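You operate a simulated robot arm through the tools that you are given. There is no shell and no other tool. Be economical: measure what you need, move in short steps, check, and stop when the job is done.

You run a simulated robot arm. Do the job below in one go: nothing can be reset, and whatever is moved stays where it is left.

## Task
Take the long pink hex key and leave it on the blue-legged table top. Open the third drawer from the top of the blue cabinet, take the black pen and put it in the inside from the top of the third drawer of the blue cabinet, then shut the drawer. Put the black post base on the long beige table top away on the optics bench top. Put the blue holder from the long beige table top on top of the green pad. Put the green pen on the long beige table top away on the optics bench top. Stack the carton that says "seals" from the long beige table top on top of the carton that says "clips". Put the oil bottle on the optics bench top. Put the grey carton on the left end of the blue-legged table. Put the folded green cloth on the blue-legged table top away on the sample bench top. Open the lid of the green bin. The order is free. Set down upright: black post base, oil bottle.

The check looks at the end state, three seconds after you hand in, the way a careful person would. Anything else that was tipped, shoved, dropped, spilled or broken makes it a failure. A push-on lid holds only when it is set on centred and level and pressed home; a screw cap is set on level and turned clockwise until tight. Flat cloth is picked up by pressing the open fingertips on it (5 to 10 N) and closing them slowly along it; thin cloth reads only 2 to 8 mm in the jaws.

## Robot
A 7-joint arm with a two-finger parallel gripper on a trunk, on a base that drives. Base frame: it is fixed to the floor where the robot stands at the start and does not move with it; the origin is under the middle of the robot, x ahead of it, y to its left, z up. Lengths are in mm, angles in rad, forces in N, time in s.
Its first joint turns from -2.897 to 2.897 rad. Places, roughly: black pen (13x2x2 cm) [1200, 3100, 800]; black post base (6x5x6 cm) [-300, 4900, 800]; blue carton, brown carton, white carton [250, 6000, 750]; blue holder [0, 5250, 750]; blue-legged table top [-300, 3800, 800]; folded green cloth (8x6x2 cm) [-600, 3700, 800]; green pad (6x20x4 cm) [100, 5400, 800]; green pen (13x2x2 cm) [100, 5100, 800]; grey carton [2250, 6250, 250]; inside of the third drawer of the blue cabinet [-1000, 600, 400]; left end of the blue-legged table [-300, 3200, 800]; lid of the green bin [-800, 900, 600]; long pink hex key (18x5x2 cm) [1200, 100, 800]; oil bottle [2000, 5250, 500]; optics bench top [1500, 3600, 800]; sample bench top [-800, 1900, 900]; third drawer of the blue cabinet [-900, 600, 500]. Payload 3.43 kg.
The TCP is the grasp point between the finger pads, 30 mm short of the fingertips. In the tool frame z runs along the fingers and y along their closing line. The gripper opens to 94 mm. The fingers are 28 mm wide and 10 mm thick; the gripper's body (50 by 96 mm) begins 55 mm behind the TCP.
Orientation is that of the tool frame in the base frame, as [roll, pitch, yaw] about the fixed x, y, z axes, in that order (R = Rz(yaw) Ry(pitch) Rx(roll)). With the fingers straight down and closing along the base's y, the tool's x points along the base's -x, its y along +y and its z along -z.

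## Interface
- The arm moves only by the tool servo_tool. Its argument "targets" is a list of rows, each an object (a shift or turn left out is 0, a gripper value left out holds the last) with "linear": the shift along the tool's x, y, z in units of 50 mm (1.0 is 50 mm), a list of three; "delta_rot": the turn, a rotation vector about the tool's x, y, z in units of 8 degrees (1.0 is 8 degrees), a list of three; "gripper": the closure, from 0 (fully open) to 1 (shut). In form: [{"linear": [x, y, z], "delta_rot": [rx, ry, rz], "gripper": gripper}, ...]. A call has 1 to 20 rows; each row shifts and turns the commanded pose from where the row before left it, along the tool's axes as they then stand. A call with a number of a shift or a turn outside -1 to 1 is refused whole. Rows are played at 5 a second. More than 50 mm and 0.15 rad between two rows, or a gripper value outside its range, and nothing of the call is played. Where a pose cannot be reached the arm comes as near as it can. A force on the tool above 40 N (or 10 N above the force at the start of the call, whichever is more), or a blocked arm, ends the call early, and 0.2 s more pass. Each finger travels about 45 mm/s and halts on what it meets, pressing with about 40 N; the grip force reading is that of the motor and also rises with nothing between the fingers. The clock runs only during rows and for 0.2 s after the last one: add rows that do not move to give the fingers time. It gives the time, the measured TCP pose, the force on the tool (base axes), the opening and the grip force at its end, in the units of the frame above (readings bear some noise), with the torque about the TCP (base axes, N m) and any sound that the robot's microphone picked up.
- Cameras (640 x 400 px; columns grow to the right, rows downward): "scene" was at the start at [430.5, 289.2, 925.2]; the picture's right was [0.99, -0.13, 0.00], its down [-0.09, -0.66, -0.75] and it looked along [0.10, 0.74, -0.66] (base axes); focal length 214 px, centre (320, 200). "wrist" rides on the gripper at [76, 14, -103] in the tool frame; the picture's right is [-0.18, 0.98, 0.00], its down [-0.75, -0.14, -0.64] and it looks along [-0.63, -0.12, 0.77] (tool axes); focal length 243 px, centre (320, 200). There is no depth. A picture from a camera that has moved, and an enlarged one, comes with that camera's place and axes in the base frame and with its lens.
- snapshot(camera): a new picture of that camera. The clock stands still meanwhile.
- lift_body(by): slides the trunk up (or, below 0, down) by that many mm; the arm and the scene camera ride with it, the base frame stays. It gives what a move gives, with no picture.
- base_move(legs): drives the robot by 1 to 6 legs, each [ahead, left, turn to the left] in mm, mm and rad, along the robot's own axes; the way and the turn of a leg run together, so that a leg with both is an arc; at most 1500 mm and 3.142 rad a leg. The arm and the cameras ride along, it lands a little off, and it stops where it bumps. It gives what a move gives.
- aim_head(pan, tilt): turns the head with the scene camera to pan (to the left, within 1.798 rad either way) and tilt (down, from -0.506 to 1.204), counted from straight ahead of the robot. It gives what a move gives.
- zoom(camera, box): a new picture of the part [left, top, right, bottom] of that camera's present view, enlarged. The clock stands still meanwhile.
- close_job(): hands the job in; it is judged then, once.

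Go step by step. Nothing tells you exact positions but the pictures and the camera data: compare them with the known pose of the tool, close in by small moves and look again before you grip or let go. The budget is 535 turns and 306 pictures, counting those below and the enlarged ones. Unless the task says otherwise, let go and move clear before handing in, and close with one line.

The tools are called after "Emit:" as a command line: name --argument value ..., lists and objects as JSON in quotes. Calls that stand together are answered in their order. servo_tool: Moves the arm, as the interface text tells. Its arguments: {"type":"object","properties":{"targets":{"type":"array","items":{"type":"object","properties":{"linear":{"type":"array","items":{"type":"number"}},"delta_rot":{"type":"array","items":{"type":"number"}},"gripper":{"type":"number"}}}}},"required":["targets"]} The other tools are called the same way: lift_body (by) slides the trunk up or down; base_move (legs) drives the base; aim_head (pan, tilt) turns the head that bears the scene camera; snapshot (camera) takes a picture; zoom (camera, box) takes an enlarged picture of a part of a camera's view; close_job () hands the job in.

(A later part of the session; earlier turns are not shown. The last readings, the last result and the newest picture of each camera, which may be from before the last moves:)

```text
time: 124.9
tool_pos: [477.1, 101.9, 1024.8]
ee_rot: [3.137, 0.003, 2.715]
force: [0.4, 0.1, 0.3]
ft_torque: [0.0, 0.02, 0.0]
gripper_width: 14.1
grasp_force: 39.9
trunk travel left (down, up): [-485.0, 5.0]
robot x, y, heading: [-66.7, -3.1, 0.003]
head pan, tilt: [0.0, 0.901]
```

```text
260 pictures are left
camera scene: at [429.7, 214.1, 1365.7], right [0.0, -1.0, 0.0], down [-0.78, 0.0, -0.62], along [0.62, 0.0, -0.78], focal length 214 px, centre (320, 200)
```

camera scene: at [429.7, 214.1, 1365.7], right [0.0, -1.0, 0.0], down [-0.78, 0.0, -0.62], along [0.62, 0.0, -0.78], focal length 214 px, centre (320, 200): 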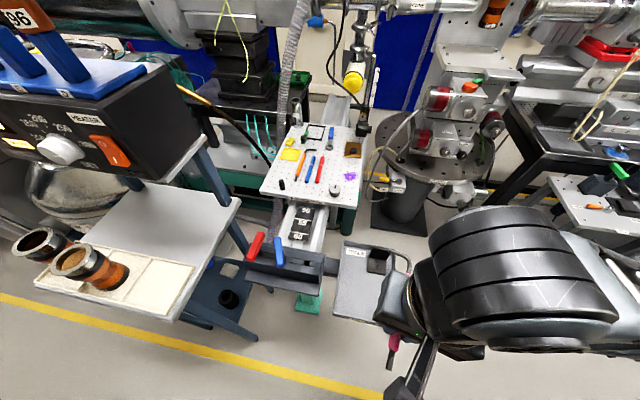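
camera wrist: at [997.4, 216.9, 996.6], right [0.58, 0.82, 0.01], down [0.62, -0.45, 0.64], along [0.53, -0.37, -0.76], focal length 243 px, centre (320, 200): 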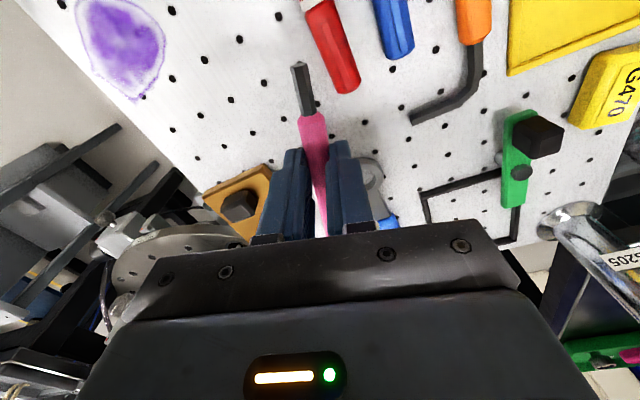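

The key hangs safely. I turn left to face along the aisle (+y), shift a little to the right, and look ahead.

Emit:
base_move --legs '[[0, 0, 1.571], [0, -110, 0]]'

Emit:
aim_head --pan 0.3 --tilt 0.5

Emit:
snapshot --camera "scene"

```text
time: 129.9
tool_pos: [-66.7, 546.3, 1024.4]
ee_rot: [3.137, 0.003, -1.995]
force: [0.4, -0.5, -0.2]
ft_torque: [-0.02, 0.0, -0.01]
gripper_width: 14.2
grasp_force: 40.5
trunk travel left (down, up): [-485.0, 5.0]
robot x, y, heading: [36.3, 0.6, 1.578]
head pan, tilt: [0.0, 0.901]
```

```text
time: 130.8
tool_pos: [-68.0, 545.0, 1024.0]
ee_rot: [3.136, 0.005, -1.995]
force: [0.6, 0.5, -1.1]
ft_torque: [-0.06, 0.01, 0.02]
gripper_width: 14.0
grasp_force: 40.2
trunk travel left (down, up): [-485.0, 5.0]
robot x, y, heading: [38.3, -0.8, 1.577]
head pan, tilt: [0.3, 0.499]
```

```text
259 pictures are left
camera scene: at [-205.2, 505.9, 1399.4], right [0.95, 0.3, 0.0], down [0.14, -0.46, -0.88], along [-0.26, 0.84, -0.48], focal length 214 px, centre (320, 200)
```

scene: 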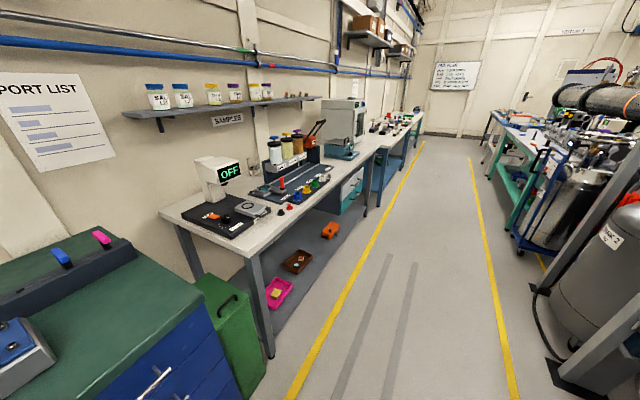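

The aisle ahead is clear; cabinet, green bin and sample bench are on the left. I drive up to the blue-legged table.

Emit:
base_move --legs '[[1500, 0, 0], [1200, 0, 0]]'

Emit:
aim_head --pan 0.6 --tilt 0.6

Emit:
snapshot --camera "scene"

```text
time: 143.9
tool_pos: [10.3, 3247.5, 1025.3]
ee_rot: [3.136, 0.004, -2.033]
force: [0.4, -0.5, 0.7]
ft_torque: [0.0, 0.0, 0.01]
gripper_width: 13.9
grasp_force: 40.2
trunk travel left (down, up): [-485.0, 5.0]
robot x, y, heading: [92.3, 2702.3, 1.539]
head pan, tilt: [0.3, 0.499]
```

```text
time: 144.7
tool_pos: [8.6, 3249.1, 1024.2]
ee_rot: [3.136, 0.003, -2.034]
force: [-1.0, -0.2, -0.8]
ft_torque: [-0.04, 0.02, -0.03]
gripper_width: 13.9
grasp_force: 39.7
trunk travel left (down, up): [-485.0, 5.0]
robot x, y, heading: [95.5, 2699.4, 1.535]
head pan, tilt: [0.6, 0.6]
```

```text
258 pictures are left
camera scene: at [-153.8, 3200.4, 1390.5], right [0.84, 0.54, 0.0], down [0.3, -0.48, -0.83], along [-0.44, 0.7, -0.56], focal length 214 px, centre (320, 200)
```

scene: 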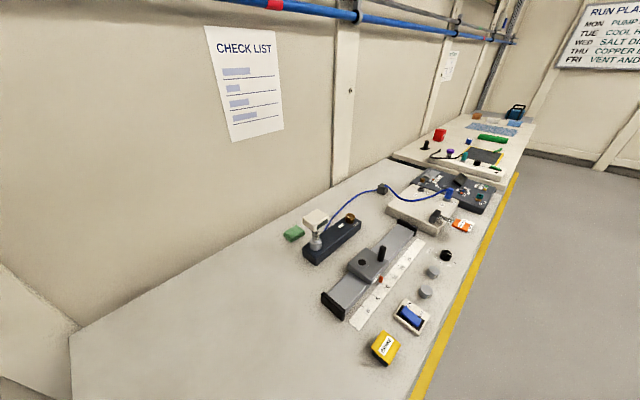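

The table is in view: cloth at about (-582,3678), free left part from y≈3060 to 3450, front edge near x≈-80. I turn 45° left to face it and look again.

Emit:
base_move --legs '[[0, 0, 0.785]]'

Emit:
aim_head --pan -0.2 --tilt 0.8

Emit:
snapshot --camera "scene"

Emit:
snapshot --camera "wrist"

```text
time: 146.2
tool_pos: [-40.1, 3232.6, 1023.9]
ee_rot: [3.137, 0.002, -1.8]
force: [0.6, 0.0, -1.5]
ft_torque: [0.0, 0.01, -0.02]
gripper_width: 14.2
grasp_force: 40.5
trunk travel left (down, up): [-485.0, 5.0]
robot x, y, heading: [170.7, 2719.7, 1.775]
head pan, tilt: [0.6, 0.6]
stopped in leg 1: the robot was blocked; the commanded pose is now the measured one
```

```text
time: 147.4
tool_pos: [-40.5, 3234.0, 1024.1]
ee_rot: [3.136, 0.003, -1.799]
force: [0.4, 0.3, -0.6]
ft_torque: [0.02, -0.01, 0.02]
gripper_width: 13.8
grasp_force: 40.2
trunk travel left (down, up): [-485.0, 5.0]
robot x, y, heading: [170.6, 2722.6, 1.774]
head pan, tilt: [-0.201, 0.799]
```

```text
257 pictures are left
camera scene: at [-124.6, 3168.7, 1373.6], right [1.0, 0.0, 0.0], down [0.0, -0.72, -0.7], along [0.0, 0.7, -0.72], focal length 214 px, centre (320, 200)
```

scene: 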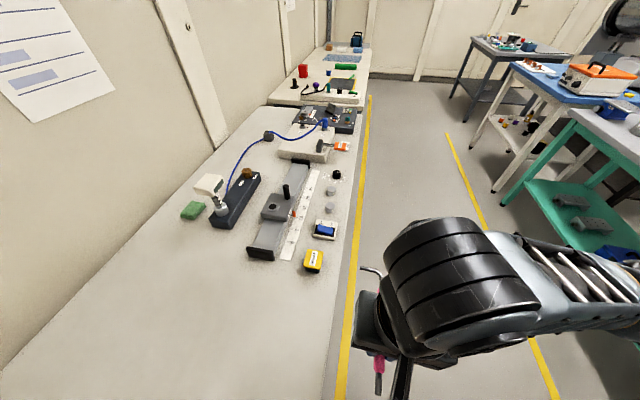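

```text
256 pictures are left
camera wrist: at [-70.3, 3162.8, 1125.6], right [-0.92, 0.4, 0.01], down [0.31, 0.7, 0.64], along [0.25, 0.59, -0.77], focal length 243 px, centre (320, 200)
```

wrist: 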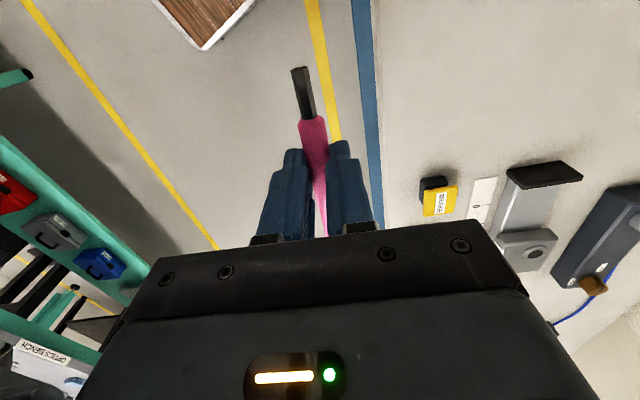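

The turn bumped the table edge lightly (the aisle runs slightly skew) and stopped. From here I can already reach the free part of the table top, so I carry the key over it.

Emit:
servo_tool --targets '[{"linear": [-0.08, 0.87, 0]}, {"linear": [-0.08, 0.87, 0]}, {"linear": [-0.08, 0.87, 0]}, {"linear": [-0.08, 0.87, 0]}, {"linear": [-0.08, 0.87, 0]}, {"linear": [-0.08, 0.87, 0]}, {"linear": [-0.08, 0.87, 0]}, {"linear": [0, 0, 0.9]}, {"linear": [0, 0, 0.9]}, {"linear": [0, 0, 0.9]}]'

Emit:
snapshot --camera "scene"

Emit:
snapshot --camera "wrist"

```text
time: 149.6
tool_pos: [-330.5, 3328.8, 891.8]
ee_rot: [3.135, 0.004, -1.797]
force: [0.5, 0.1, -0.3]
ft_torque: [-0.03, 0.03, -0.01]
gripper_width: 13.8
grasp_force: 40.2
trunk travel left (down, up): [-485.0, 5.0]
robot x, y, heading: [170.6, 2723.1, 1.771]
head pan, tilt: [-0.201, 0.799]
```

```text
255 pictures are left
camera scene: at [-124.6, 3168.7, 1373.6], right [1.0, 0.0, 0.0], down [0.0, -0.72, -0.7], along [0.0, 0.7, -0.72], focal length 214 px, centre (320, 200)
```

scene: 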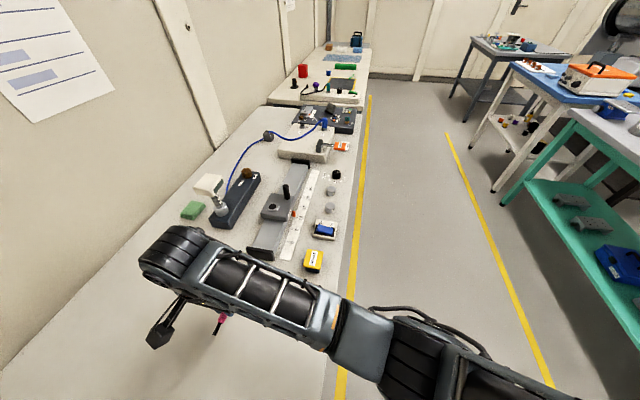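

```text
254 pictures are left
camera wrist: at [-360.6, 3256.3, 992.6], right [-0.92, 0.4, 0.01], down [0.31, 0.7, 0.64], along [0.25, 0.59, -0.77], focal length 243 px, centre (320, 200)
```

wrist: 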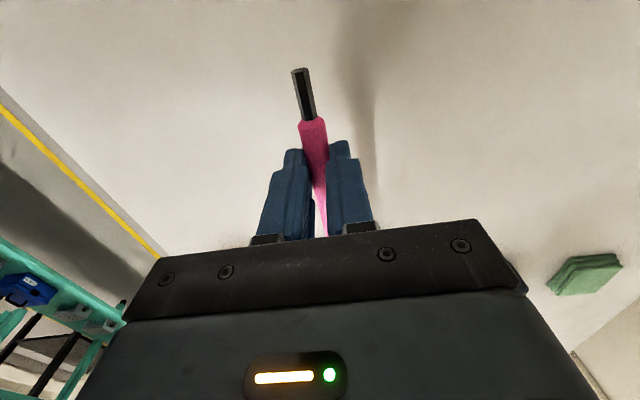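

Emit:
servo_tool --targets '[{"linear": [0, 0, 0.6]}, {"linear": [0, 0, 0.2]}, {"linear": [0, 0, 0.1]}, {"linear": [0, 0, 0.1]}, {"linear": [0, 0, 0.1]}, {"linear": [0, 0, 0.1]}]'

```text
time: 151.0
tool_pos: [-330.9, 3330.3, 829.8]
ee_rot: [3.137, 0.004, -1.798]
force: [0.8, -1.6, 2.5]
ft_torque: [-0.14, -0.07, 0.01]
gripper_width: 13.9
grasp_force: 40.0
trunk travel left (down, up): [-485.0, 5.0]
robot x, y, heading: [168.8, 2716.4, 1.773]
head pan, tilt: [-0.201, 0.799]
```

Emit:
servo_tool --targets '[{"linear": [0, 0, 0.04]}, {"gripper": 0.75}, {"gripper": 0.6}, {"linear": [0, 0, -0.4]}, {"linear": [0, 0, -0.9]}, {"linear": [0, 0, -0.9]}, {"linear": [0, 0, -0.9]}]'

Emit:
snapshot --camera "wrist"

```text
time: 152.6
tool_pos: [-328.1, 3329.6, 986.1]
ee_rot: [3.138, 0.002, -1.798]
force: [0.3, 0.4, 0.8]
ft_torque: [0.01, 0.01, 0.0]
gripper_width: 37.6
grasp_force: 0.0
trunk travel left (down, up): [-485.0, 5.0]
robot x, y, heading: [170.3, 2715.7, 1.777]
head pan, tilt: [-0.201, 0.799]
```

```text
253 pictures are left
camera wrist: at [-358.4, 3257.8, 1087.4], right [-0.92, 0.4, 0.0], down [0.31, 0.7, 0.64], along [0.26, 0.59, -0.77], focal length 243 px, centre (320, 200)
```

wrist: 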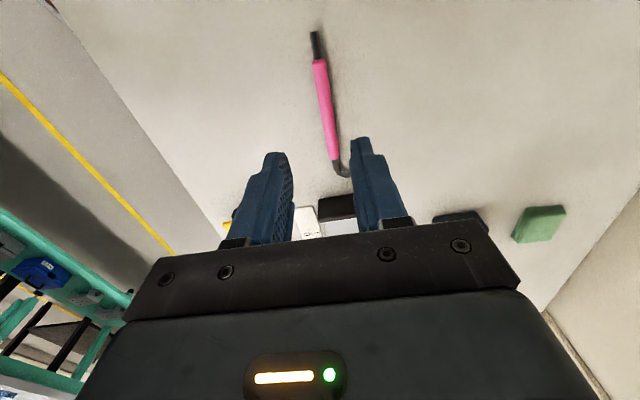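

The key lies flat on the table, done. Now the folded green cloth at about (-575,3665): I retract the arm, back away from the table and reposition facing it.

Emit:
servo_tool --targets '[{"linear": [0.08, -0.87, 0], "gripper": 0}, {"linear": [0.08, -0.87, 0]}, {"linear": [0.08, -0.87, 0]}, {"linear": [0.08, -0.87, 0]}, {"linear": [0.08, -0.87, 0]}, {"linear": [0.08, -0.87, 0]}, {"linear": [0.08, -0.87, 0]}]'

Emit:
base_move --legs '[[0, -250, 0], [0, 0, -0.32], [750, 0, 0]]'

Emit:
snapshot --camera "scene"

```text
time: 154.2
tool_pos: [-41.8, 3232.2, 980.9]
ee_rot: [3.137, 0.002, -1.797]
force: [0.0, 0.1, -1.0]
ft_torque: [0.0, -0.02, -0.02]
gripper_width: 94.2
grasp_force: 0.1
trunk travel left (down, up): [-485.0, 5.0]
robot x, y, heading: [172.3, 2719.2, 1.778]
head pan, tilt: [-0.201, 0.799]
```

```text
time: 160.7
tool_pos: [473.5, 4064.3, 981.9]
ee_rot: [3.135, 0.003, -2.126]
force: [-0.2, -0.3, -0.2]
ft_torque: [-0.01, 0.01, -0.01]
gripper_width: 94.0
grasp_force: 0.2
trunk travel left (down, up): [-485.0, 5.0]
robot x, y, heading: [508.5, 3510.7, 1.446]
head pan, tilt: [-0.201, 0.799]
```

```text
252 pictures are left
camera scene: at [374.2, 4030.0, 1373.6], right [0.95, -0.32, 0.0], down [-0.23, -0.68, -0.7], along [0.22, 0.66, -0.72], focal length 214 px, centre (320, 200)
```

scene: 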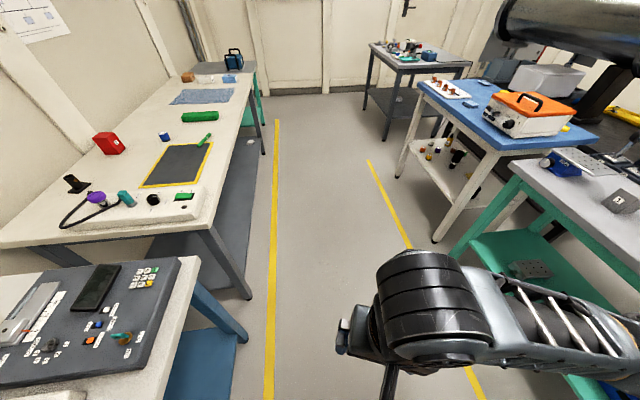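

The long beige table with its items is visible ahead. First I turn left to face the blue-legged table for the cloth.

Emit:
base_move --legs '[[0, 0, 1.53]]'

Emit:
aim_head --pan -0.2 --tilt 0.8

Emit:
snapshot --camera "scene"

```text
time: 164.8
tool_pos: [-45.8, 3496.1, 981.1]
ee_rot: [3.136, 0.003, -0.594]
force: [0.1, 0.3, -0.8]
ft_torque: [-0.01, 0.0, 0.03]
gripper_width: 93.9
grasp_force: 0.1
trunk travel left (down, up): [-485.0, 5.0]
robot x, y, heading: [507.9, 3509.6, 2.983]
head pan, tilt: [-0.201, 0.799]
```

```text
time: 165.4
tool_pos: [-46.4, 3496.2, 982.2]
ee_rot: [3.137, 0.0, -0.592]
force: [-0.2, -0.6, -0.3]
ft_torque: [-0.01, 0.0, 0.02]
gripper_width: 94.0
grasp_force: 0.0
trunk travel left (down, up): [-485.0, 5.0]
robot x, y, heading: [511.3, 3507.5, 2.979]
head pan, tilt: [-0.201, 0.799]
```

```text
251 pictures are left
camera scene: at [-15.9, 3391.9, 1373.6], right [0.35, 0.94, 0.0], down [0.67, -0.25, -0.7], along [-0.65, 0.25, -0.72], focal length 214 px, centre (320, 200)
```

scene: 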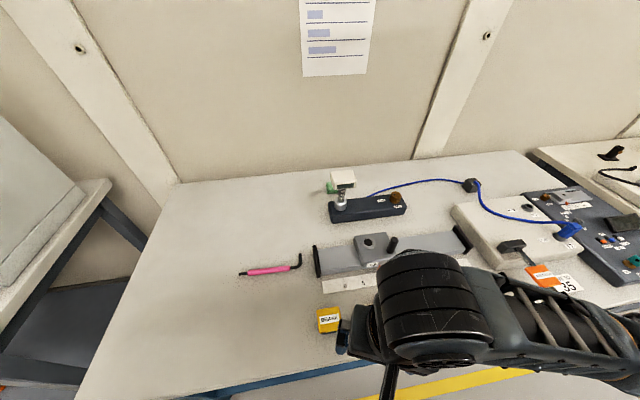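

Cloth at about (-570,3660), lamp head next to it near (-450,3637,960). I drive closer, then position over the cloth with the camera side away from the lamp.

Emit:
base_move --legs '[[165, 0, 0]]'

Emit:
lift_body --by -100

Emit:
zoom --camera "scene" --box '[220, 100, 420, 225]'

```text
time: 166.8
tool_pos: [-208.5, 3521.2, 981.7]
ee_rot: [3.137, 0.003, -0.591]
force: [0.4, -0.3, 0.3]
ft_torque: [0.0, 0.02, -0.01]
gripper_width: 94.0
grasp_force: 0.0
trunk travel left (down, up): [-485.0, 5.0]
robot x, y, heading: [347.2, 3537.7, 2.983]
head pan, tilt: [-0.201, 0.799]
```

```text
time: 168.2
tool_pos: [-206.7, 3521.6, 881.8]
ee_rot: [3.134, 0.001, -0.59]
force: [0.7, -0.6, 0.1]
ft_torque: [0.0, -0.02, 0.03]
gripper_width: 93.9
grasp_force: 0.1
trunk travel left (down, up): [-385.0, 105.0]
robot x, y, heading: [345.7, 3536.9, 2.981]
head pan, tilt: [-0.201, 0.799]
```

```text
3.20 times, centred on (320, 162) of scene
camera zoom: at [-177.4, 3417.7, 1273.6], right [0.35, 0.94, 0.0], down [0.67, -0.25, -0.7], along [-0.65, 0.25, -0.72], focal length 686 px, centre (320, 320)
```

zoom: 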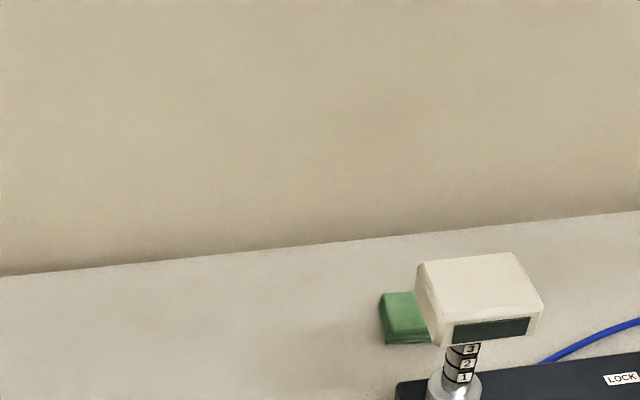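

Emit:
servo_tool --targets '[{"linear": [0, 0, -0.95]}, {"linear": [0, 0, -0.95]}, {"linear": [0, 0, -0.95]}, {"linear": [0, 0, -0.95]}, {"delta_rot": [0, 0, 1]}, {"delta_rot": [0, 0, 1]}, {"delta_rot": [0, 0, 1]}, {"delta_rot": [0, 0, 1]}, {"delta_rot": [0, 0, 1]}, {"delta_rot": [0, 0, 1]}, {"delta_rot": [0, 0, 1]}]'

Emit:
servo_tool --targets '[{"linear": [-0.345, 0.895, 0]}, {"linear": [-0.345, 0.895, 0]}, {"linear": [-0.345, 0.895, 0]}, {"linear": [-0.345, 0.895, 0]}, {"linear": [-0.345, 0.895, 0]}, {"linear": [-0.345, 0.895, 0]}, {"linear": [-0.345, 0.895, 0]}]'

Emit:
snapshot --camera "wrist"

```text
time: 170.6
tool_pos: [-269.7, 3546.8, 1040.8]
ee_rot: [3.137, -0.006, -1.566]
force: [0.3, -0.2, 0.2]
ft_torque: [0.03, 0.0, -0.02]
gripper_width: 94.0
grasp_force: 0.0
out of reach, approached as far as the arm can: row 2, 3, 4, 10, 11
trunk travel left (down, up): [-385.0, 105.0]
robot x, y, heading: [349.1, 3537.4, 2.981]
head pan, tilt: [-0.201, 0.799]
```

```text
time: 172.2
tool_pos: [-582.5, 3667.9, 1042.4]
ee_rot: [3.139, -0.003, -1.568]
force: [0.4, 0.3, -0.9]
ft_torque: [-0.01, -0.02, 0.02]
gripper_width: 94.1
grasp_force: 0.0
trunk travel left (down, up): [-385.0, 105.0]
robot x, y, heading: [349.0, 3534.6, 2.981]
head pan, tilt: [-0.201, 0.799]
```

```text
249 pictures are left
camera wrist: at [-596.1, 3591.9, 1144.2], right [-0.98, 0.18, 0.0], down [0.14, 0.76, 0.64], along [0.11, 0.63, -0.77], focal length 243 px, centre (320, 200)
```

wrist: 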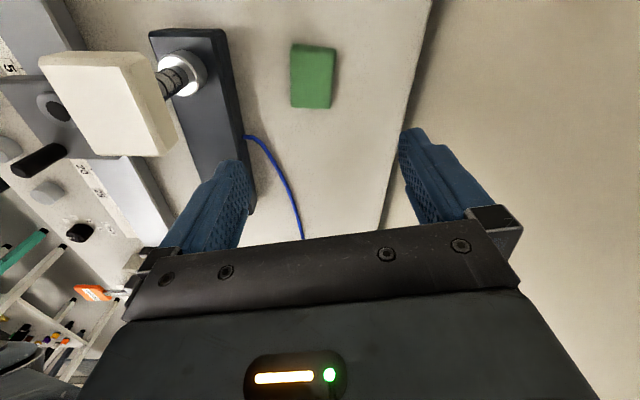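

The cloth is right below, short side along the closing line. I centre and descend.

Emit:
servo_tool --targets '[{"linear": [0.08, -0.12, 0.5]}, {"linear": [0, 0, 0.9]}, {"linear": [0, 0, 0.9]}, {"linear": [0, 0, 0.9]}, {"linear": [0, 0, 0.5]}, {}]'

Emit:
snapshot --camera "wrist"

```text
time: 173.6
tool_pos: [-579.1, 3662.3, 858.9]
ee_rot: [3.135, -0.004, -1.568]
force: [-0.3, 0.3, -0.3]
ft_torque: [0.01, 0.0, -0.03]
gripper_width: 94.2
grasp_force: 0.1
trunk travel left (down, up): [-385.0, 105.0]
robot x, y, heading: [346.4, 3539.3, 2.982]
head pan, tilt: [-0.201, 0.799]
```

```text
248 pictures are left
camera wrist: at [-592.4, 3586.7, 959.4], right [-0.98, 0.18, 0.01], down [0.14, 0.76, 0.64], along [0.11, 0.63, -0.77], focal length 243 px, centre (320, 200)
```

wrist: 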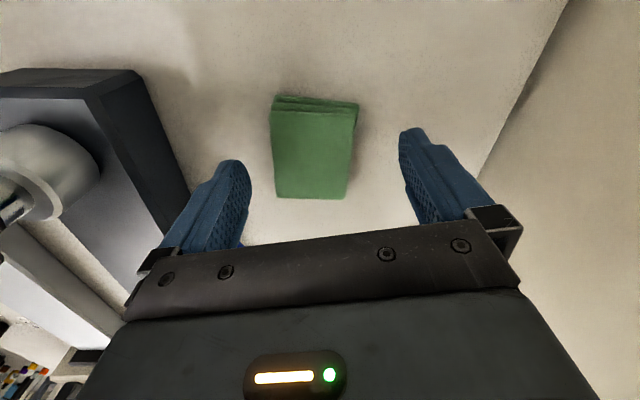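

Emit:
servo_tool --targets '[{"linear": [0, 0, 0.4]}, {"linear": [0, 0, 0.15]}, {"gripper": 0.2}, {"gripper": 0.3}, {"gripper": 0.4}, {"gripper": 0.5}, {"gripper": 0.6}, {}]'

Emit:
snapshot --camera "wrist"

```text
time: 175.4
tool_pos: [-582.4, 3672.6, 840.2]
ee_rot: [3.119, -0.005, -1.581]
force: [-7.7, 1.9, 22.8]
ft_torque: [0.03, 0.37, -0.33]
gripper_width: 56.4
grasp_force: 40.6
trunk travel left (down, up): [-385.0, 105.0]
robot x, y, heading: [345.1, 3534.6, 2.981]
head pan, tilt: [-0.201, 0.799]
```

```text
247 pictures are left
camera wrist: at [-594.9, 3596.6, 942.2], right [-0.98, 0.2, 0.02], down [0.16, 0.75, 0.64], along [0.11, 0.63, -0.77], focal length 243 px, centre (320, 200)
```

wrist: 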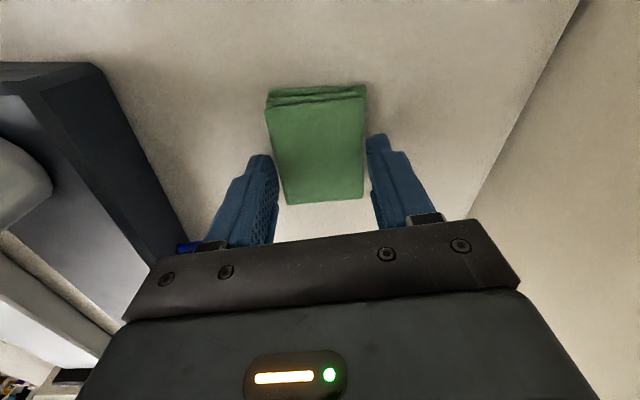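

Emit:
servo_tool --targets '[{"linear": [0, 0, -0.3]}, {"linear": [0, 0, -0.6]}, {"linear": [0, 0, -0.8]}, {}]'

Emit:
snapshot --camera "wrist"

Emit:
snapshot --camera "scene"

```text
time: 176.4
tool_pos: [-577.3, 3660.6, 915.4]
ee_rot: [3.137, -0.004, -1.567]
force: [-0.4, 0.3, 0.0]
ft_torque: [0.01, -0.02, -0.03]
gripper_width: 53.8
grasp_force: 39.6
trunk travel left (down, up): [-385.0, 105.0]
robot x, y, heading: [348.7, 3537.2, 2.979]
head pan, tilt: [-0.201, 0.799]
```

```text
246 pictures are left
camera wrist: at [-590.7, 3584.5, 1017.5], right [-0.98, 0.18, 0.0], down [0.14, 0.76, 0.64], along [0.11, 0.63, -0.77], focal length 243 px, centre (320, 200)
```

wrist: 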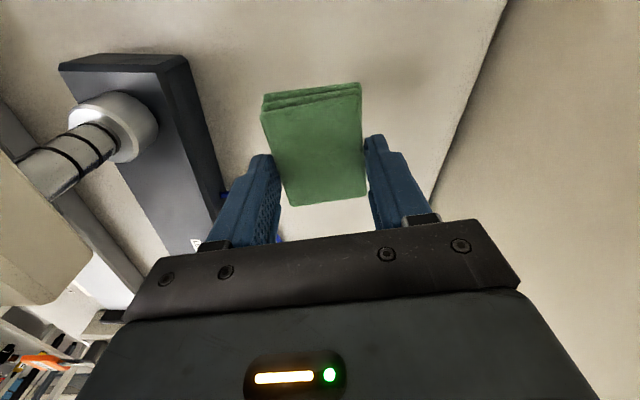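

```text
245 pictures are left
camera scene: at [-177.5, 3417.2, 1273.4], right [0.35, 0.94, 0.0], down [0.67, -0.25, -0.7], along [-0.65, 0.25, -0.72], focal length 214 px, centre (320, 200)
```

scene: 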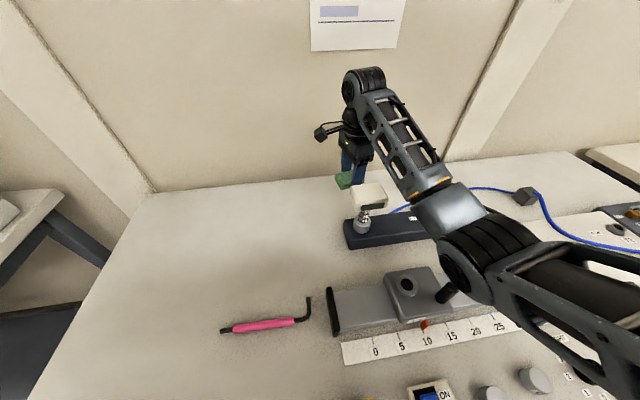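

The cloth is held. I raise it, retract, back off the table, and drive back to the sample bench.

Emit:
servo_tool --targets '[{"linear": [0, 0, -0.9]}, {"linear": [0, 0, -0.9]}, {"linear": [0, 0, -0.8]}, {"linear": [0.345, -0.895, 0]}, {"linear": [0.345, -0.895, 0]}, {"linear": [0.345, -0.895, 0]}, {"linear": [0.345, -0.895, 0]}, {"linear": [0.345, -0.895, 0]}]'

Emit:
lift_body --by 100

Emit:
base_move --legs '[[-180, 0, 0], [0, 0, -1.5], [-1500, 0, 0]]'

Emit:
snapshot --camera "wrist"

```text
time: 178.2
tool_pos: [-352.2, 3577.5, 1047.1]
ee_rot: [3.137, -0.003, -1.567]
force: [1.1, -0.5, -0.8]
ft_torque: [-0.01, -0.03, 0.01]
gripper_width: 53.3
grasp_force: 40.0
trunk travel left (down, up): [-385.0, 105.0]
robot x, y, heading: [349.9, 3536.3, 2.981]
head pan, tilt: [-0.201, 0.799]
```

```text
time: 179.5
tool_pos: [-352.2, 3578.1, 1146.5]
ee_rot: [3.137, -0.003, -1.567]
force: [-1.2, 0.7, -0.7]
ft_torque: [-0.02, 0.02, 0.01]
gripper_width: 53.4
grasp_force: 40.1
trunk travel left (down, up): [-485.0, 5.0]
robot x, y, heading: [348.2, 3534.6, 2.983]
head pan, tilt: [-0.201, 0.799]
```

```text
time: 191.7
tool_pos: [385.9, 2721.2, 1147.4]
ee_rot: [3.137, -0.003, -3.091]
force: [0.5, 0.7, 0.7]
ft_torque: [-0.01, 0.0, -0.03]
gripper_width: 53.3
grasp_force: 40.1
trunk travel left (down, up): [-485.0, 5.0]
robot x, y, heading: [378.9, 2021.9, 1.457]
head pan, tilt: [-0.201, 0.799]
```

```text
244 pictures are left
camera wrist: at [309.4, 2730.9, 1249.0], right [0.13, 0.99, 0.0], down [0.76, -0.11, 0.64], along [0.63, -0.08, -0.77], focal length 243 px, centre (320, 200)
```

wrist: 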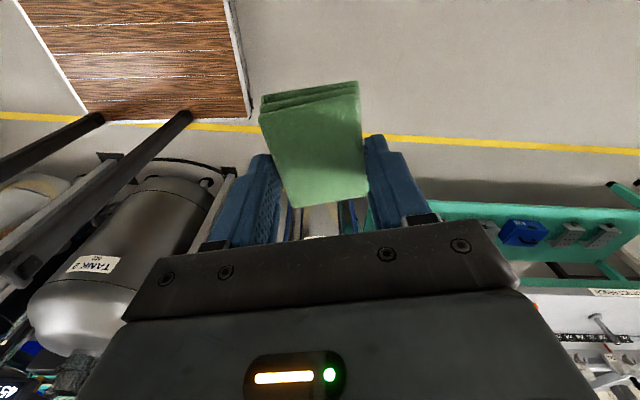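

Emit:
base_move --legs '[[0, 120, 0], [0, 0, 1.53]]'

Emit:
aim_head --pan 0.0 --tilt 0.6

Emit:
snapshot --camera "scene"

```text
time: 196.6
tool_pos: [-441.1, 2088.0, 1147.7]
ee_rot: [3.136, -0.005, -1.586]
force: [1.3, 0.1, 0.0]
ft_torque: [0.01, 0.03, 0.03]
gripper_width: 53.5
grasp_force: 40.6
trunk travel left (down, up): [-485.0, 5.0]
robot x, y, heading: [258.2, 2032.3, 2.964]
head pan, tilt: [-0.201, 0.799]
```

```text
time: 197.3
tool_pos: [-441.2, 2087.0, 1147.8]
ee_rot: [3.135, -0.003, -1.587]
force: [0.6, 0.3, -0.5]
ft_torque: [-0.02, 0.02, 0.01]
gripper_width: 53.4
grasp_force: 40.0
trunk travel left (down, up): [-485.0, 5.0]
robot x, y, heading: [254.4, 2033.4, 2.972]
head pan, tilt: [0.0, 0.6]
```

```text
243 pictures are left
camera scene: at [-280.6, 1910.3, 1390.4], right [0.18, 0.98, 0.0], down [0.56, -0.1, -0.82], along [-0.81, 0.15, -0.57], focal length 214 px, centre (320, 200)
```

scene: 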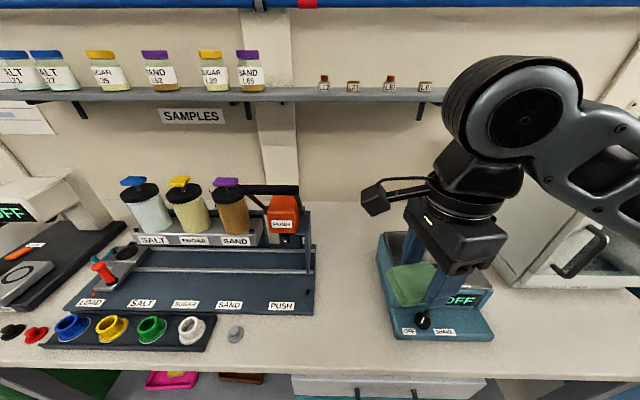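

The sample bench: there is a free lane between dispenser and shaker around (-500,2028). I go above it and look.

Emit:
servo_tool --targets '[{"linear": [0.61, 0.58, 0]}, {"linear": [0.61, 0.58, 0]}, {"linear": [0, 0, 0.9]}, {"linear": [0, 0, 0.9]}]'

Emit:
snapshot --camera "scene"

Emit:
snapshot --camera "wrist"

```text
time: 198.3
tool_pos: [-500.5, 2028.6, 1057.3]
ee_rot: [3.136, -0.002, -1.587]
force: [0.2, -0.2, -0.2]
ft_torque: [0.0, 0.02, -0.01]
gripper_width: 53.3
grasp_force: 39.8
trunk travel left (down, up): [-485.0, 5.0]
robot x, y, heading: [256.9, 2032.6, 2.961]
head pan, tilt: [0.0, 0.6]
```

```text
242 pictures are left
camera scene: at [-280.6, 1910.1, 1390.6], right [0.18, 0.98, 0.0], down [0.56, -0.1, -0.83], along [-0.81, 0.15, -0.56], focal length 214 px, centre (320, 200)
```

scene: 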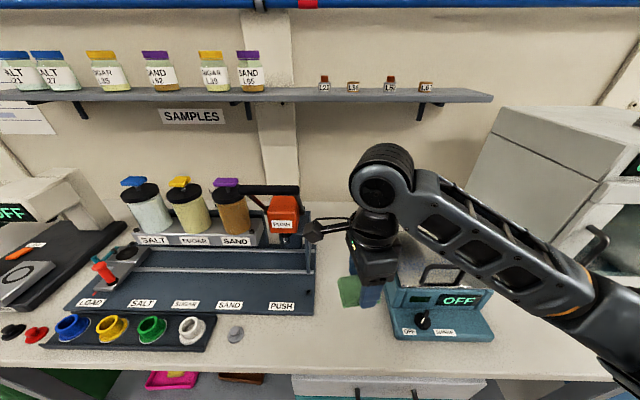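

```text
241 pictures are left
camera wrist: at [-515.2, 1953.2, 1158.8], right [-0.98, 0.2, 0.01], down [0.16, 0.75, 0.64], along [0.12, 0.63, -0.77], focal length 243 px, centre (320, 200)
```

wrist: 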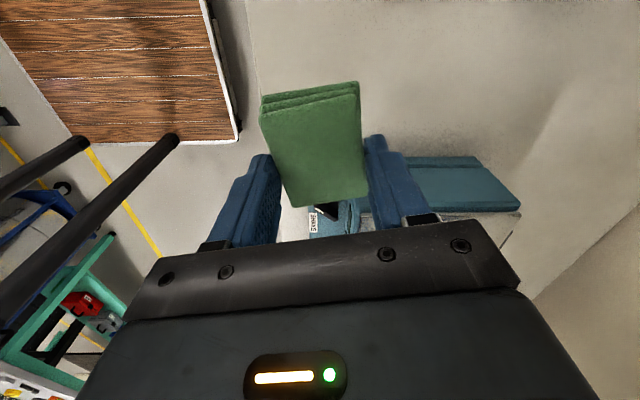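

Emit:
servo_tool --targets '[{"linear": [-0.1, 0.3, 0.9]}, {"linear": [0, 0, 0.5]}, {"linear": [0, 0, 0.16]}, {"linear": [0, 0, 0.16]}, {"linear": [0, 0, 0.16]}, {"linear": [0, 0, 0.16]}]'

Emit:
snapshot --camera "wrist"

```text
time: 199.8
tool_pos: [-516.6, 2033.1, 956.5]
ee_rot: [3.135, -0.002, -1.587]
force: [0.5, -0.6, 0.7]
ft_torque: [0.01, 0.01, 0.01]
gripper_width: 53.3
grasp_force: 40.2
trunk travel left (down, up): [-485.0, 5.0]
robot x, y, heading: [259.9, 2035.6, 2.958]
head pan, tilt: [0.0, 0.6]
```

```text
240 pictures are left
camera wrist: at [-531.3, 1957.4, 1057.4], right [-0.98, 0.2, 0.0], down [0.16, 0.75, 0.64], along [0.12, 0.63, -0.77], focal length 243 px, centre (320, 200)
```

wrist: 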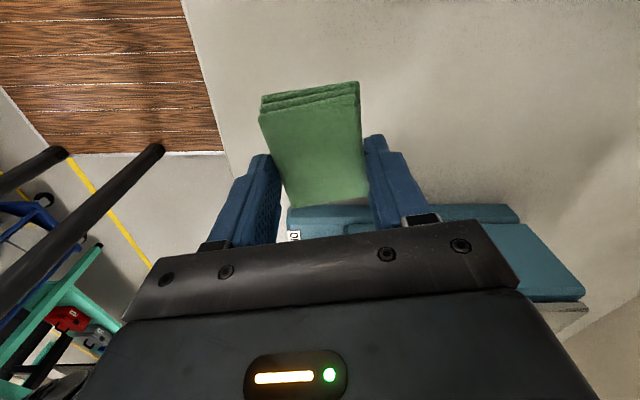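

Emit:
servo_tool --targets '[{"linear": [0, 0, 0.16]}, {"linear": [0, 0, 0.16]}, {"linear": [0, 0, 0.16]}, {"linear": [0, 0, 0.1]}, {"linear": [0, 0, 0.1]}, {"linear": [0, 0, 0.1]}]'

```text
time: 201.2
tool_pos: [-516.8, 2032.5, 916.9]
ee_rot: [3.138, -0.005, -1.585]
force: [-0.8, 0.3, -0.4]
ft_torque: [0.03, 0.02, -0.04]
gripper_width: 53.5
grasp_force: 40.4
trunk travel left (down, up): [-485.0, 5.0]
robot x, y, heading: [263.1, 2031.8, 2.965]
head pan, tilt: [0.0, 0.6]
```

Emit:
zoom --camera "scene" --box '[280, 180, 440, 380]'

Emit:
servo_tool --targets '[{"linear": [0, 0, 0.1]}, {"linear": [0, 0, 0.1]}, {"linear": [0, 0, 0.1]}, {"linear": [0, 0, 0.1]}]'

```text
2.00 times, centred on (360, 280) of scene
camera zoom: at [-280.7, 1910.3, 1390.4], right [0.18, 0.98, 0.0], down [0.56, -0.1, -0.83], along [-0.81, 0.15, -0.57], focal length 429 px, centre (240, 40)
```

zoom: 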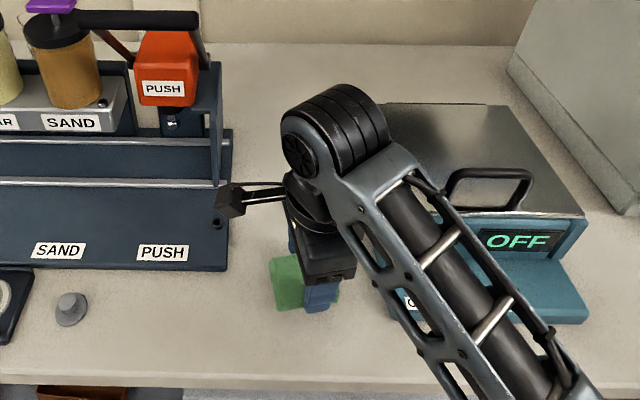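

```text
time: 202.2
tool_pos: [-516.2, 2033.6, 899.2]
ee_rot: [3.133, -0.003, -1.585]
force: [2.5, -1.2, 23.3]
ft_torque: [-0.36, -0.58, 0.04]
gripper_width: 53.6
grasp_force: 39.9
trunk travel left (down, up): [-485.0, 5.0]
robot x, y, heading: [254.4, 2033.3, 2.962]
head pan, tilt: [0.0, 0.6]
```

Emit:
servo_tool --targets '[{"linear": [0, 0, -0.06]}, {"gripper": 0.35}, {"gripper": 0.2}, {"gripper": 0.1}, {}, {"linear": [0, 0, -0.5]}, {"linear": [0, 0, -0.9]}, {"linear": [0, 0, -0.9]}, {"linear": [0, 0, -0.9]}]'

Emit:
snapshot --camera "wrist"

```text
time: 204.2
tool_pos: [-513.5, 2034.6, 1060.6]
ee_rot: [3.138, -0.002, -1.589]
force: [0.1, 0.7, -0.2]
ft_torque: [0.01, -0.04, 0.0]
gripper_width: 84.6
grasp_force: 0.2
trunk travel left (down, up): [-485.0, 5.0]
robot x, y, heading: [255.1, 2036.7, 2.969]
head pan, tilt: [0.0, 0.6]
```

```text
238 pictures are left
camera wrist: at [-528.3, 1959.0, 1161.0], right [-0.98, 0.2, 0.0], down [0.16, 0.75, 0.64], along [0.13, 0.63, -0.77], focal length 243 px, centre (320, 200)
```

wrist: 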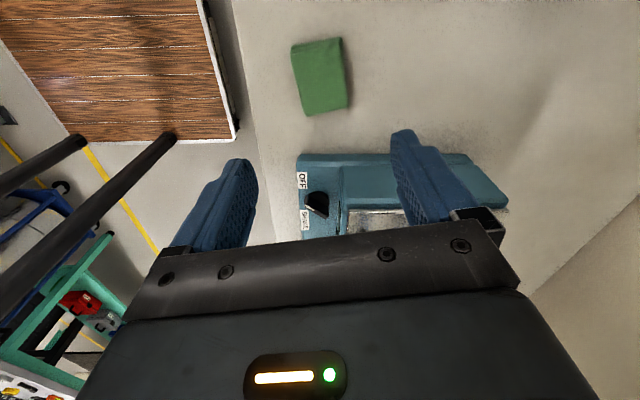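

The cloth is on the sample bench, done. Next the green bin lid nearby: I retract and slide sideways to the bin.

Emit:
servo_tool --targets '[{"linear": [0, -0.9, -0.4]}, {"linear": [0, -0.9, -0.4]}, {"linear": [0, -0.9, 0]}]'

Emit:
base_move --legs '[[0, 1150, 0]]'

Emit:
aim_head --pan 0.1 --tilt 0.8

Emit:
snapshot --camera "scene"

```text
time: 204.9
tool_pos: [-380.3, 2031.1, 1099.5]
ee_rot: [3.138, -0.002, -1.586]
force: [-0.4, 0.3, -0.6]
ft_torque: [0.02, 0.0, -0.01]
gripper_width: 84.8
grasp_force: 0.0
trunk travel left (down, up): [-485.0, 5.0]
robot x, y, heading: [260.7, 2038.0, 2.964]
head pan, tilt: [0.0, 0.6]
```

```text
time: 210.8
tool_pos: [-587.2, 912.5, 1100.5]
ee_rot: [3.136, -0.003, -1.593]
force: [-0.6, -0.8, 0.5]
ft_torque: [-0.01, -0.01, -0.01]
gripper_width: 84.3
grasp_force: 0.1
trunk travel left (down, up): [-485.0, 5.0]
robot x, y, heading: [49.4, 910.6, 2.954]
head pan, tilt: [0.0, 0.6]
```

```text
time: 211.5
tool_pos: [-586.0, 912.6, 1100.8]
ee_rot: [3.135, -0.002, -1.594]
force: [-0.7, 0.3, -0.3]
ft_torque: [0.02, 0.06, 0.02]
gripper_width: 84.4
grasp_force: 0.0
trunk travel left (down, up): [-485.0, 5.0]
robot x, y, heading: [52.2, 915.6, 2.954]
head pan, tilt: [0.099, 0.799]
```

```text
237 pictures are left
camera scene: at [-481.1, 781.3, 1373.6], right [0.09, 1.0, 0.0], down [0.71, -0.06, -0.7], along [-0.69, 0.06, -0.72], focal length 214 px, centre (320, 200)
```

scene: 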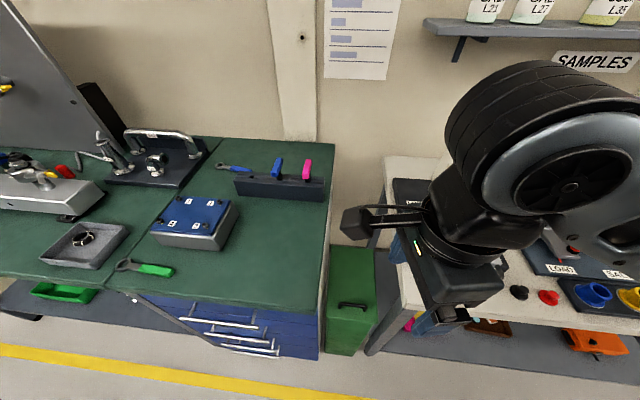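

Emit:
zoom --camera "scene" --box '[290, 225, 430, 365]'

Emit:
zoom --camera "scene" --box '[120, 270, 340, 380]'

```text
2.86 times, centred on (360, 295) of scene
camera zoom: at [-481.1, 781.3, 1373.6], right [0.09, 1.0, 0.0], down [0.71, -0.06, -0.7], along [-0.69, 0.06, -0.72], focal length 613 px, centre (206, -71)
```

zoom: 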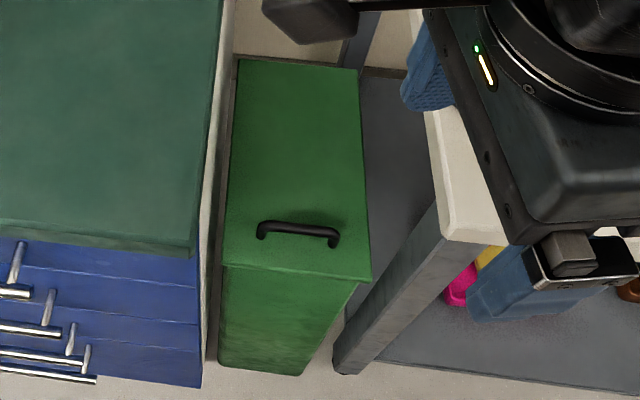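

```text
2.91 times, centred on (230, 325) of scene
camera zoom: at [-481.1, 781.3, 1373.6], right [0.09, 1.0, 0.0], down [0.71, -0.06, -0.7], along [-0.69, 0.06, -0.72], focal length 624 px, centre (582, -164)
```

zoom: 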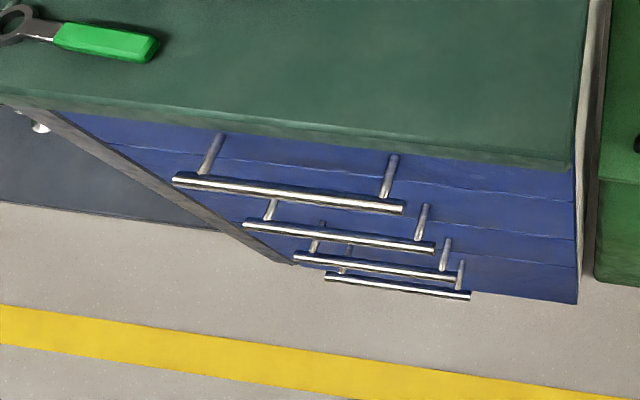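

Lid handle bar: centre about (-697,902,657), bar along y, lid hinge at the wall side near x≈-920. The slot between cabinet (top 852) and bench is about 195 mm wide. I move the base closer and align above the bar.

Emit:
base_move --legs '[[110, 0, 0]]'

Emit:
servo_tool --targets '[{"delta_rot": [0, 0, 1]}, {}]'

Emit:
snapshot --camera "wrist"

```text
time: 212.7
tool_pos: [-695.4, 932.9, 1101.4]
ee_rot: [3.135, -0.002, -1.594]
force: [0.1, 0.8, 0.0]
ft_torque: [-0.02, -0.02, 0.01]
gripper_width: 84.5
grasp_force: 0.0
trunk travel left (down, up): [-485.0, 5.0]
robot x, y, heading: [-54.0, 927.0, 2.959]
head pan, tilt: [0.099, 0.799]
```

```text
time: 213.3
tool_pos: [-705.1, 943.2, 1090.6]
ee_rot: [3.137, -0.007, -1.731]
force: [-0.4, 0.3, 0.1]
ft_torque: [0.0, -0.02, 0.0]
gripper_width: 84.7
grasp_force: 0.3
out of reach, approached as far as the arm can: row 1
trunk travel left (down, up): [-485.0, 5.0]
robot x, y, heading: [-56.6, 932.4, 2.951]
head pan, tilt: [0.099, 0.799]
```

```text
234 pictures are left
camera wrist: at [-730.4, 871.8, 1192.9], right [-0.94, 0.34, 0.0], down [0.26, 0.73, 0.64], along [0.21, 0.6, -0.77], focal length 243 px, centre (320, 200)
```

wrist: 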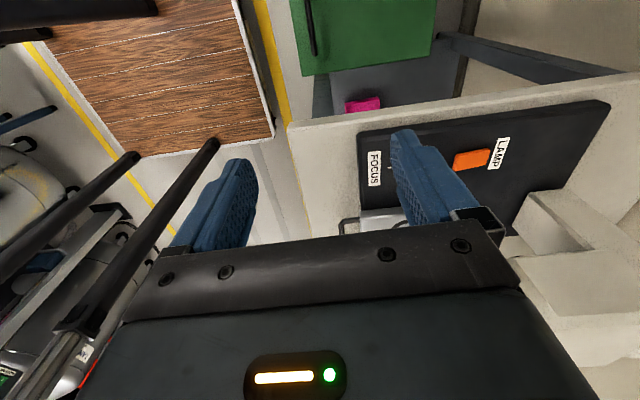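

Emit:
servo_tool --targets '[{"linear": [0.32, -0.12, 0.9]}, {"linear": [0.31, -0.12, 0.9]}, {"linear": [0, 0, 0.9]}, {"linear": [0, 0, 0.9]}, {}]'

Emit:
snapshot --camera "wrist"

Emit:
snapshot --camera "scene"

```text
time: 214.5
tool_pos: [-699.1, 910.8, 910.6]
ee_rot: [3.137, -0.003, -1.732]
force: [-0.5, -0.6, 0.7]
ft_torque: [-0.01, -0.02, 0.0]
gripper_width: 84.6
grasp_force: 0.1
trunk travel left (down, up): [-485.0, 5.0]
robot x, y, heading: [-59.1, 928.8, 2.955]
head pan, tilt: [0.099, 0.799]
```

```text
233 pictures are left
camera wrist: at [-725.3, 838.2, 1012.2], right [-0.94, 0.34, 0.0], down [0.26, 0.72, 0.64], along [0.21, 0.6, -0.77], focal length 243 px, centre (320, 200)
```

wrist: 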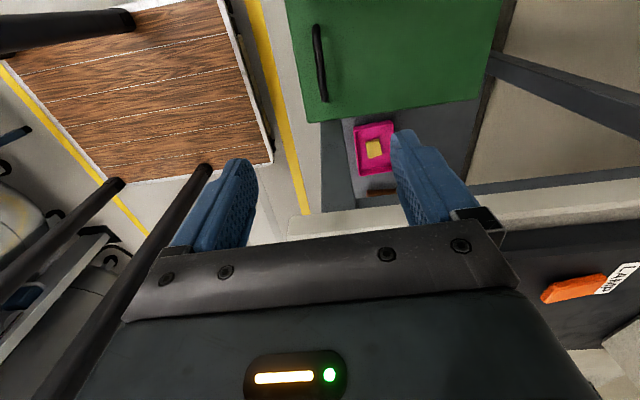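

```text
232 pictures are left
camera scene: at [-590.0, 801.5, 1373.6], right [0.09, 1.0, 0.0], down [0.71, -0.06, -0.7], along [-0.69, 0.06, -0.72], focal length 214 px, centre (320, 200)
```

scene: 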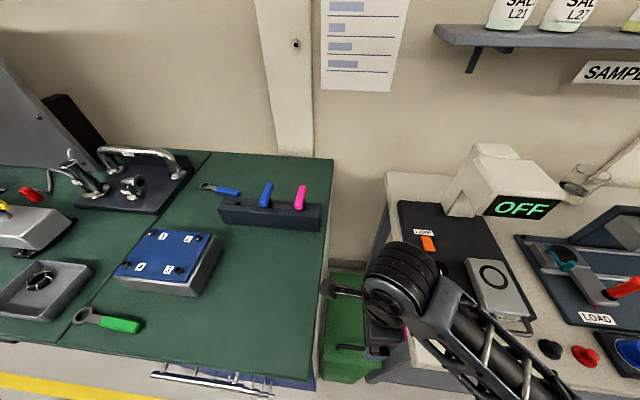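

The forearm would come near the bench corner when lower. I raise the tool, slide the base left so that the forearm enters the slot straight, and return above the bar.

Emit:
servo_tool --targets '[{"linear": [0, 0, -0.9]}, {"linear": [0, 0, -0.9]}, {"linear": [0, 0, -0.9]}]'

Emit:
base_move --legs '[[0, 190, 0]]'

Emit:
servo_tool --targets '[{"linear": [-0.9, 0, 0]}, {"linear": [-0.9, 0, 0]}, {"linear": [-0.9, 0, 0]}, {"linear": [-0.9, 0, 0]}]'

Emit:
snapshot --camera "scene"

```text
time: 215.3
tool_pos: [-697.4, 909.5, 1047.3]
ee_rot: [3.139, -0.003, -1.73]
force: [0.4, -0.3, 0.3]
ft_torque: [0.03, 0.01, 0.02]
gripper_width: 84.5
grasp_force: 0.1
trunk travel left (down, up): [-485.0, 5.0]
robot x, y, heading: [-54.0, 928.7, 2.959]
head pan, tilt: [0.099, 0.799]
```

```text
time: 216.9
tool_pos: [-732.5, 722.6, 1046.1]
ee_rot: [3.136, -0.004, -1.73]
force: [0.1, 1.0, -0.3]
ft_torque: [-0.02, 0.04, -0.02]
gripper_width: 84.5
grasp_force: 0.1
trunk travel left (down, up): [-485.0, 5.0]
robot x, y, heading: [-90.7, 740.9, 2.959]
head pan, tilt: [0.099, 0.799]
```

```text
time: 217.9
tool_pos: [-702.4, 897.4, 1044.0]
ee_rot: [3.136, -0.004, -1.728]
force: [0.0, 0.5, -0.1]
ft_torque: [0.0, -0.02, -0.04]
gripper_width: 84.6
grasp_force: 0.0
trunk travel left (down, up): [-485.0, 5.0]
robot x, y, heading: [-92.6, 744.2, 2.96]
head pan, tilt: [0.099, 0.799]
```

```text
231 pictures are left
camera scene: at [-625.3, 612.5, 1373.5], right [0.08, 1.0, 0.0], down [0.71, -0.06, -0.7], along [-0.69, 0.06, -0.72], focal length 214 px, centre (320, 200)
```

scene: 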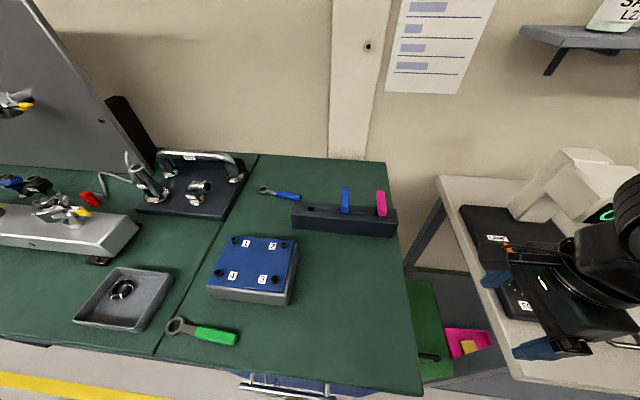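

Emit:
servo_tool --targets '[{"linear": [-0.29, 0, 0.9], "delta_rot": [0, 0, 0.59]}, {"linear": [0, 0, 0.9], "gripper": 0.4}, {"linear": [0, 0, 0.9]}, {"linear": [0, 0, 0.9]}, {"linear": [0, 0, 0.9]}, {"linear": [0, 0, 0.9]}, {}]'

Emit:
snapshot --camera "wrist"

Emit:
snapshot --camera "scene"

```text
time: 219.5
tool_pos: [-704.0, 914.9, 774.1]
ee_rot: [3.136, -0.004, -1.812]
force: [-0.5, 0.5, 0.1]
ft_torque: [0.0, -0.04, 0.0]
gripper_width: 56.6
grasp_force: 0.0
trunk travel left (down, up): [-485.0, 5.0]
robot x, y, heading: [-94.0, 741.0, 2.961]
head pan, tilt: [0.099, 0.799]
```

```text
230 pictures are left
camera wrist: at [-735.1, 844.5, 875.7], right [-0.91, 0.41, 0.0], down [0.32, 0.7, 0.64], along [0.26, 0.58, -0.77], focal length 243 px, centre (320, 200)
```

wrist: 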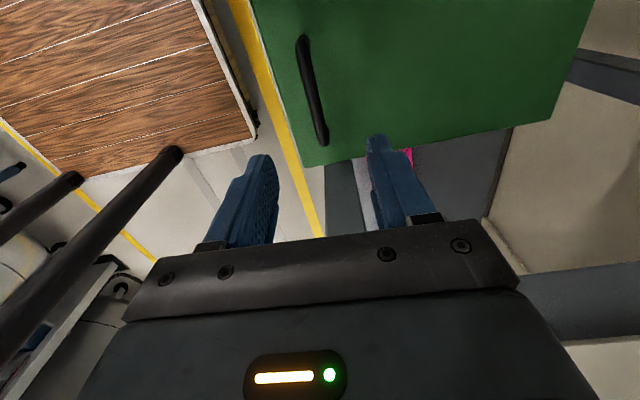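

```text
229 pictures are left
camera scene: at [-625.1, 613.2, 1373.6], right [0.08, 1.0, 0.0], down [0.71, -0.06, -0.7], along [-0.69, 0.06, -0.72], focal length 214 px, centre (320, 200)
```

scene: 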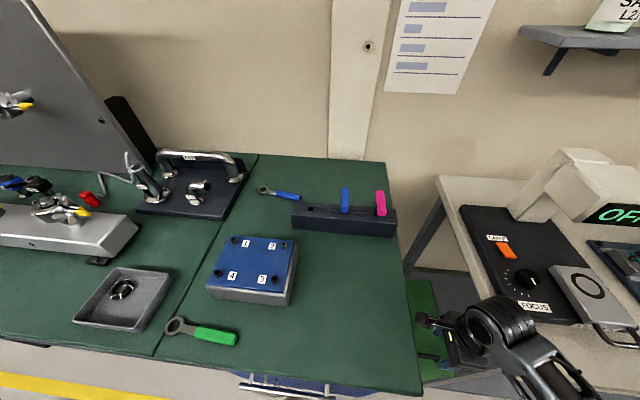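

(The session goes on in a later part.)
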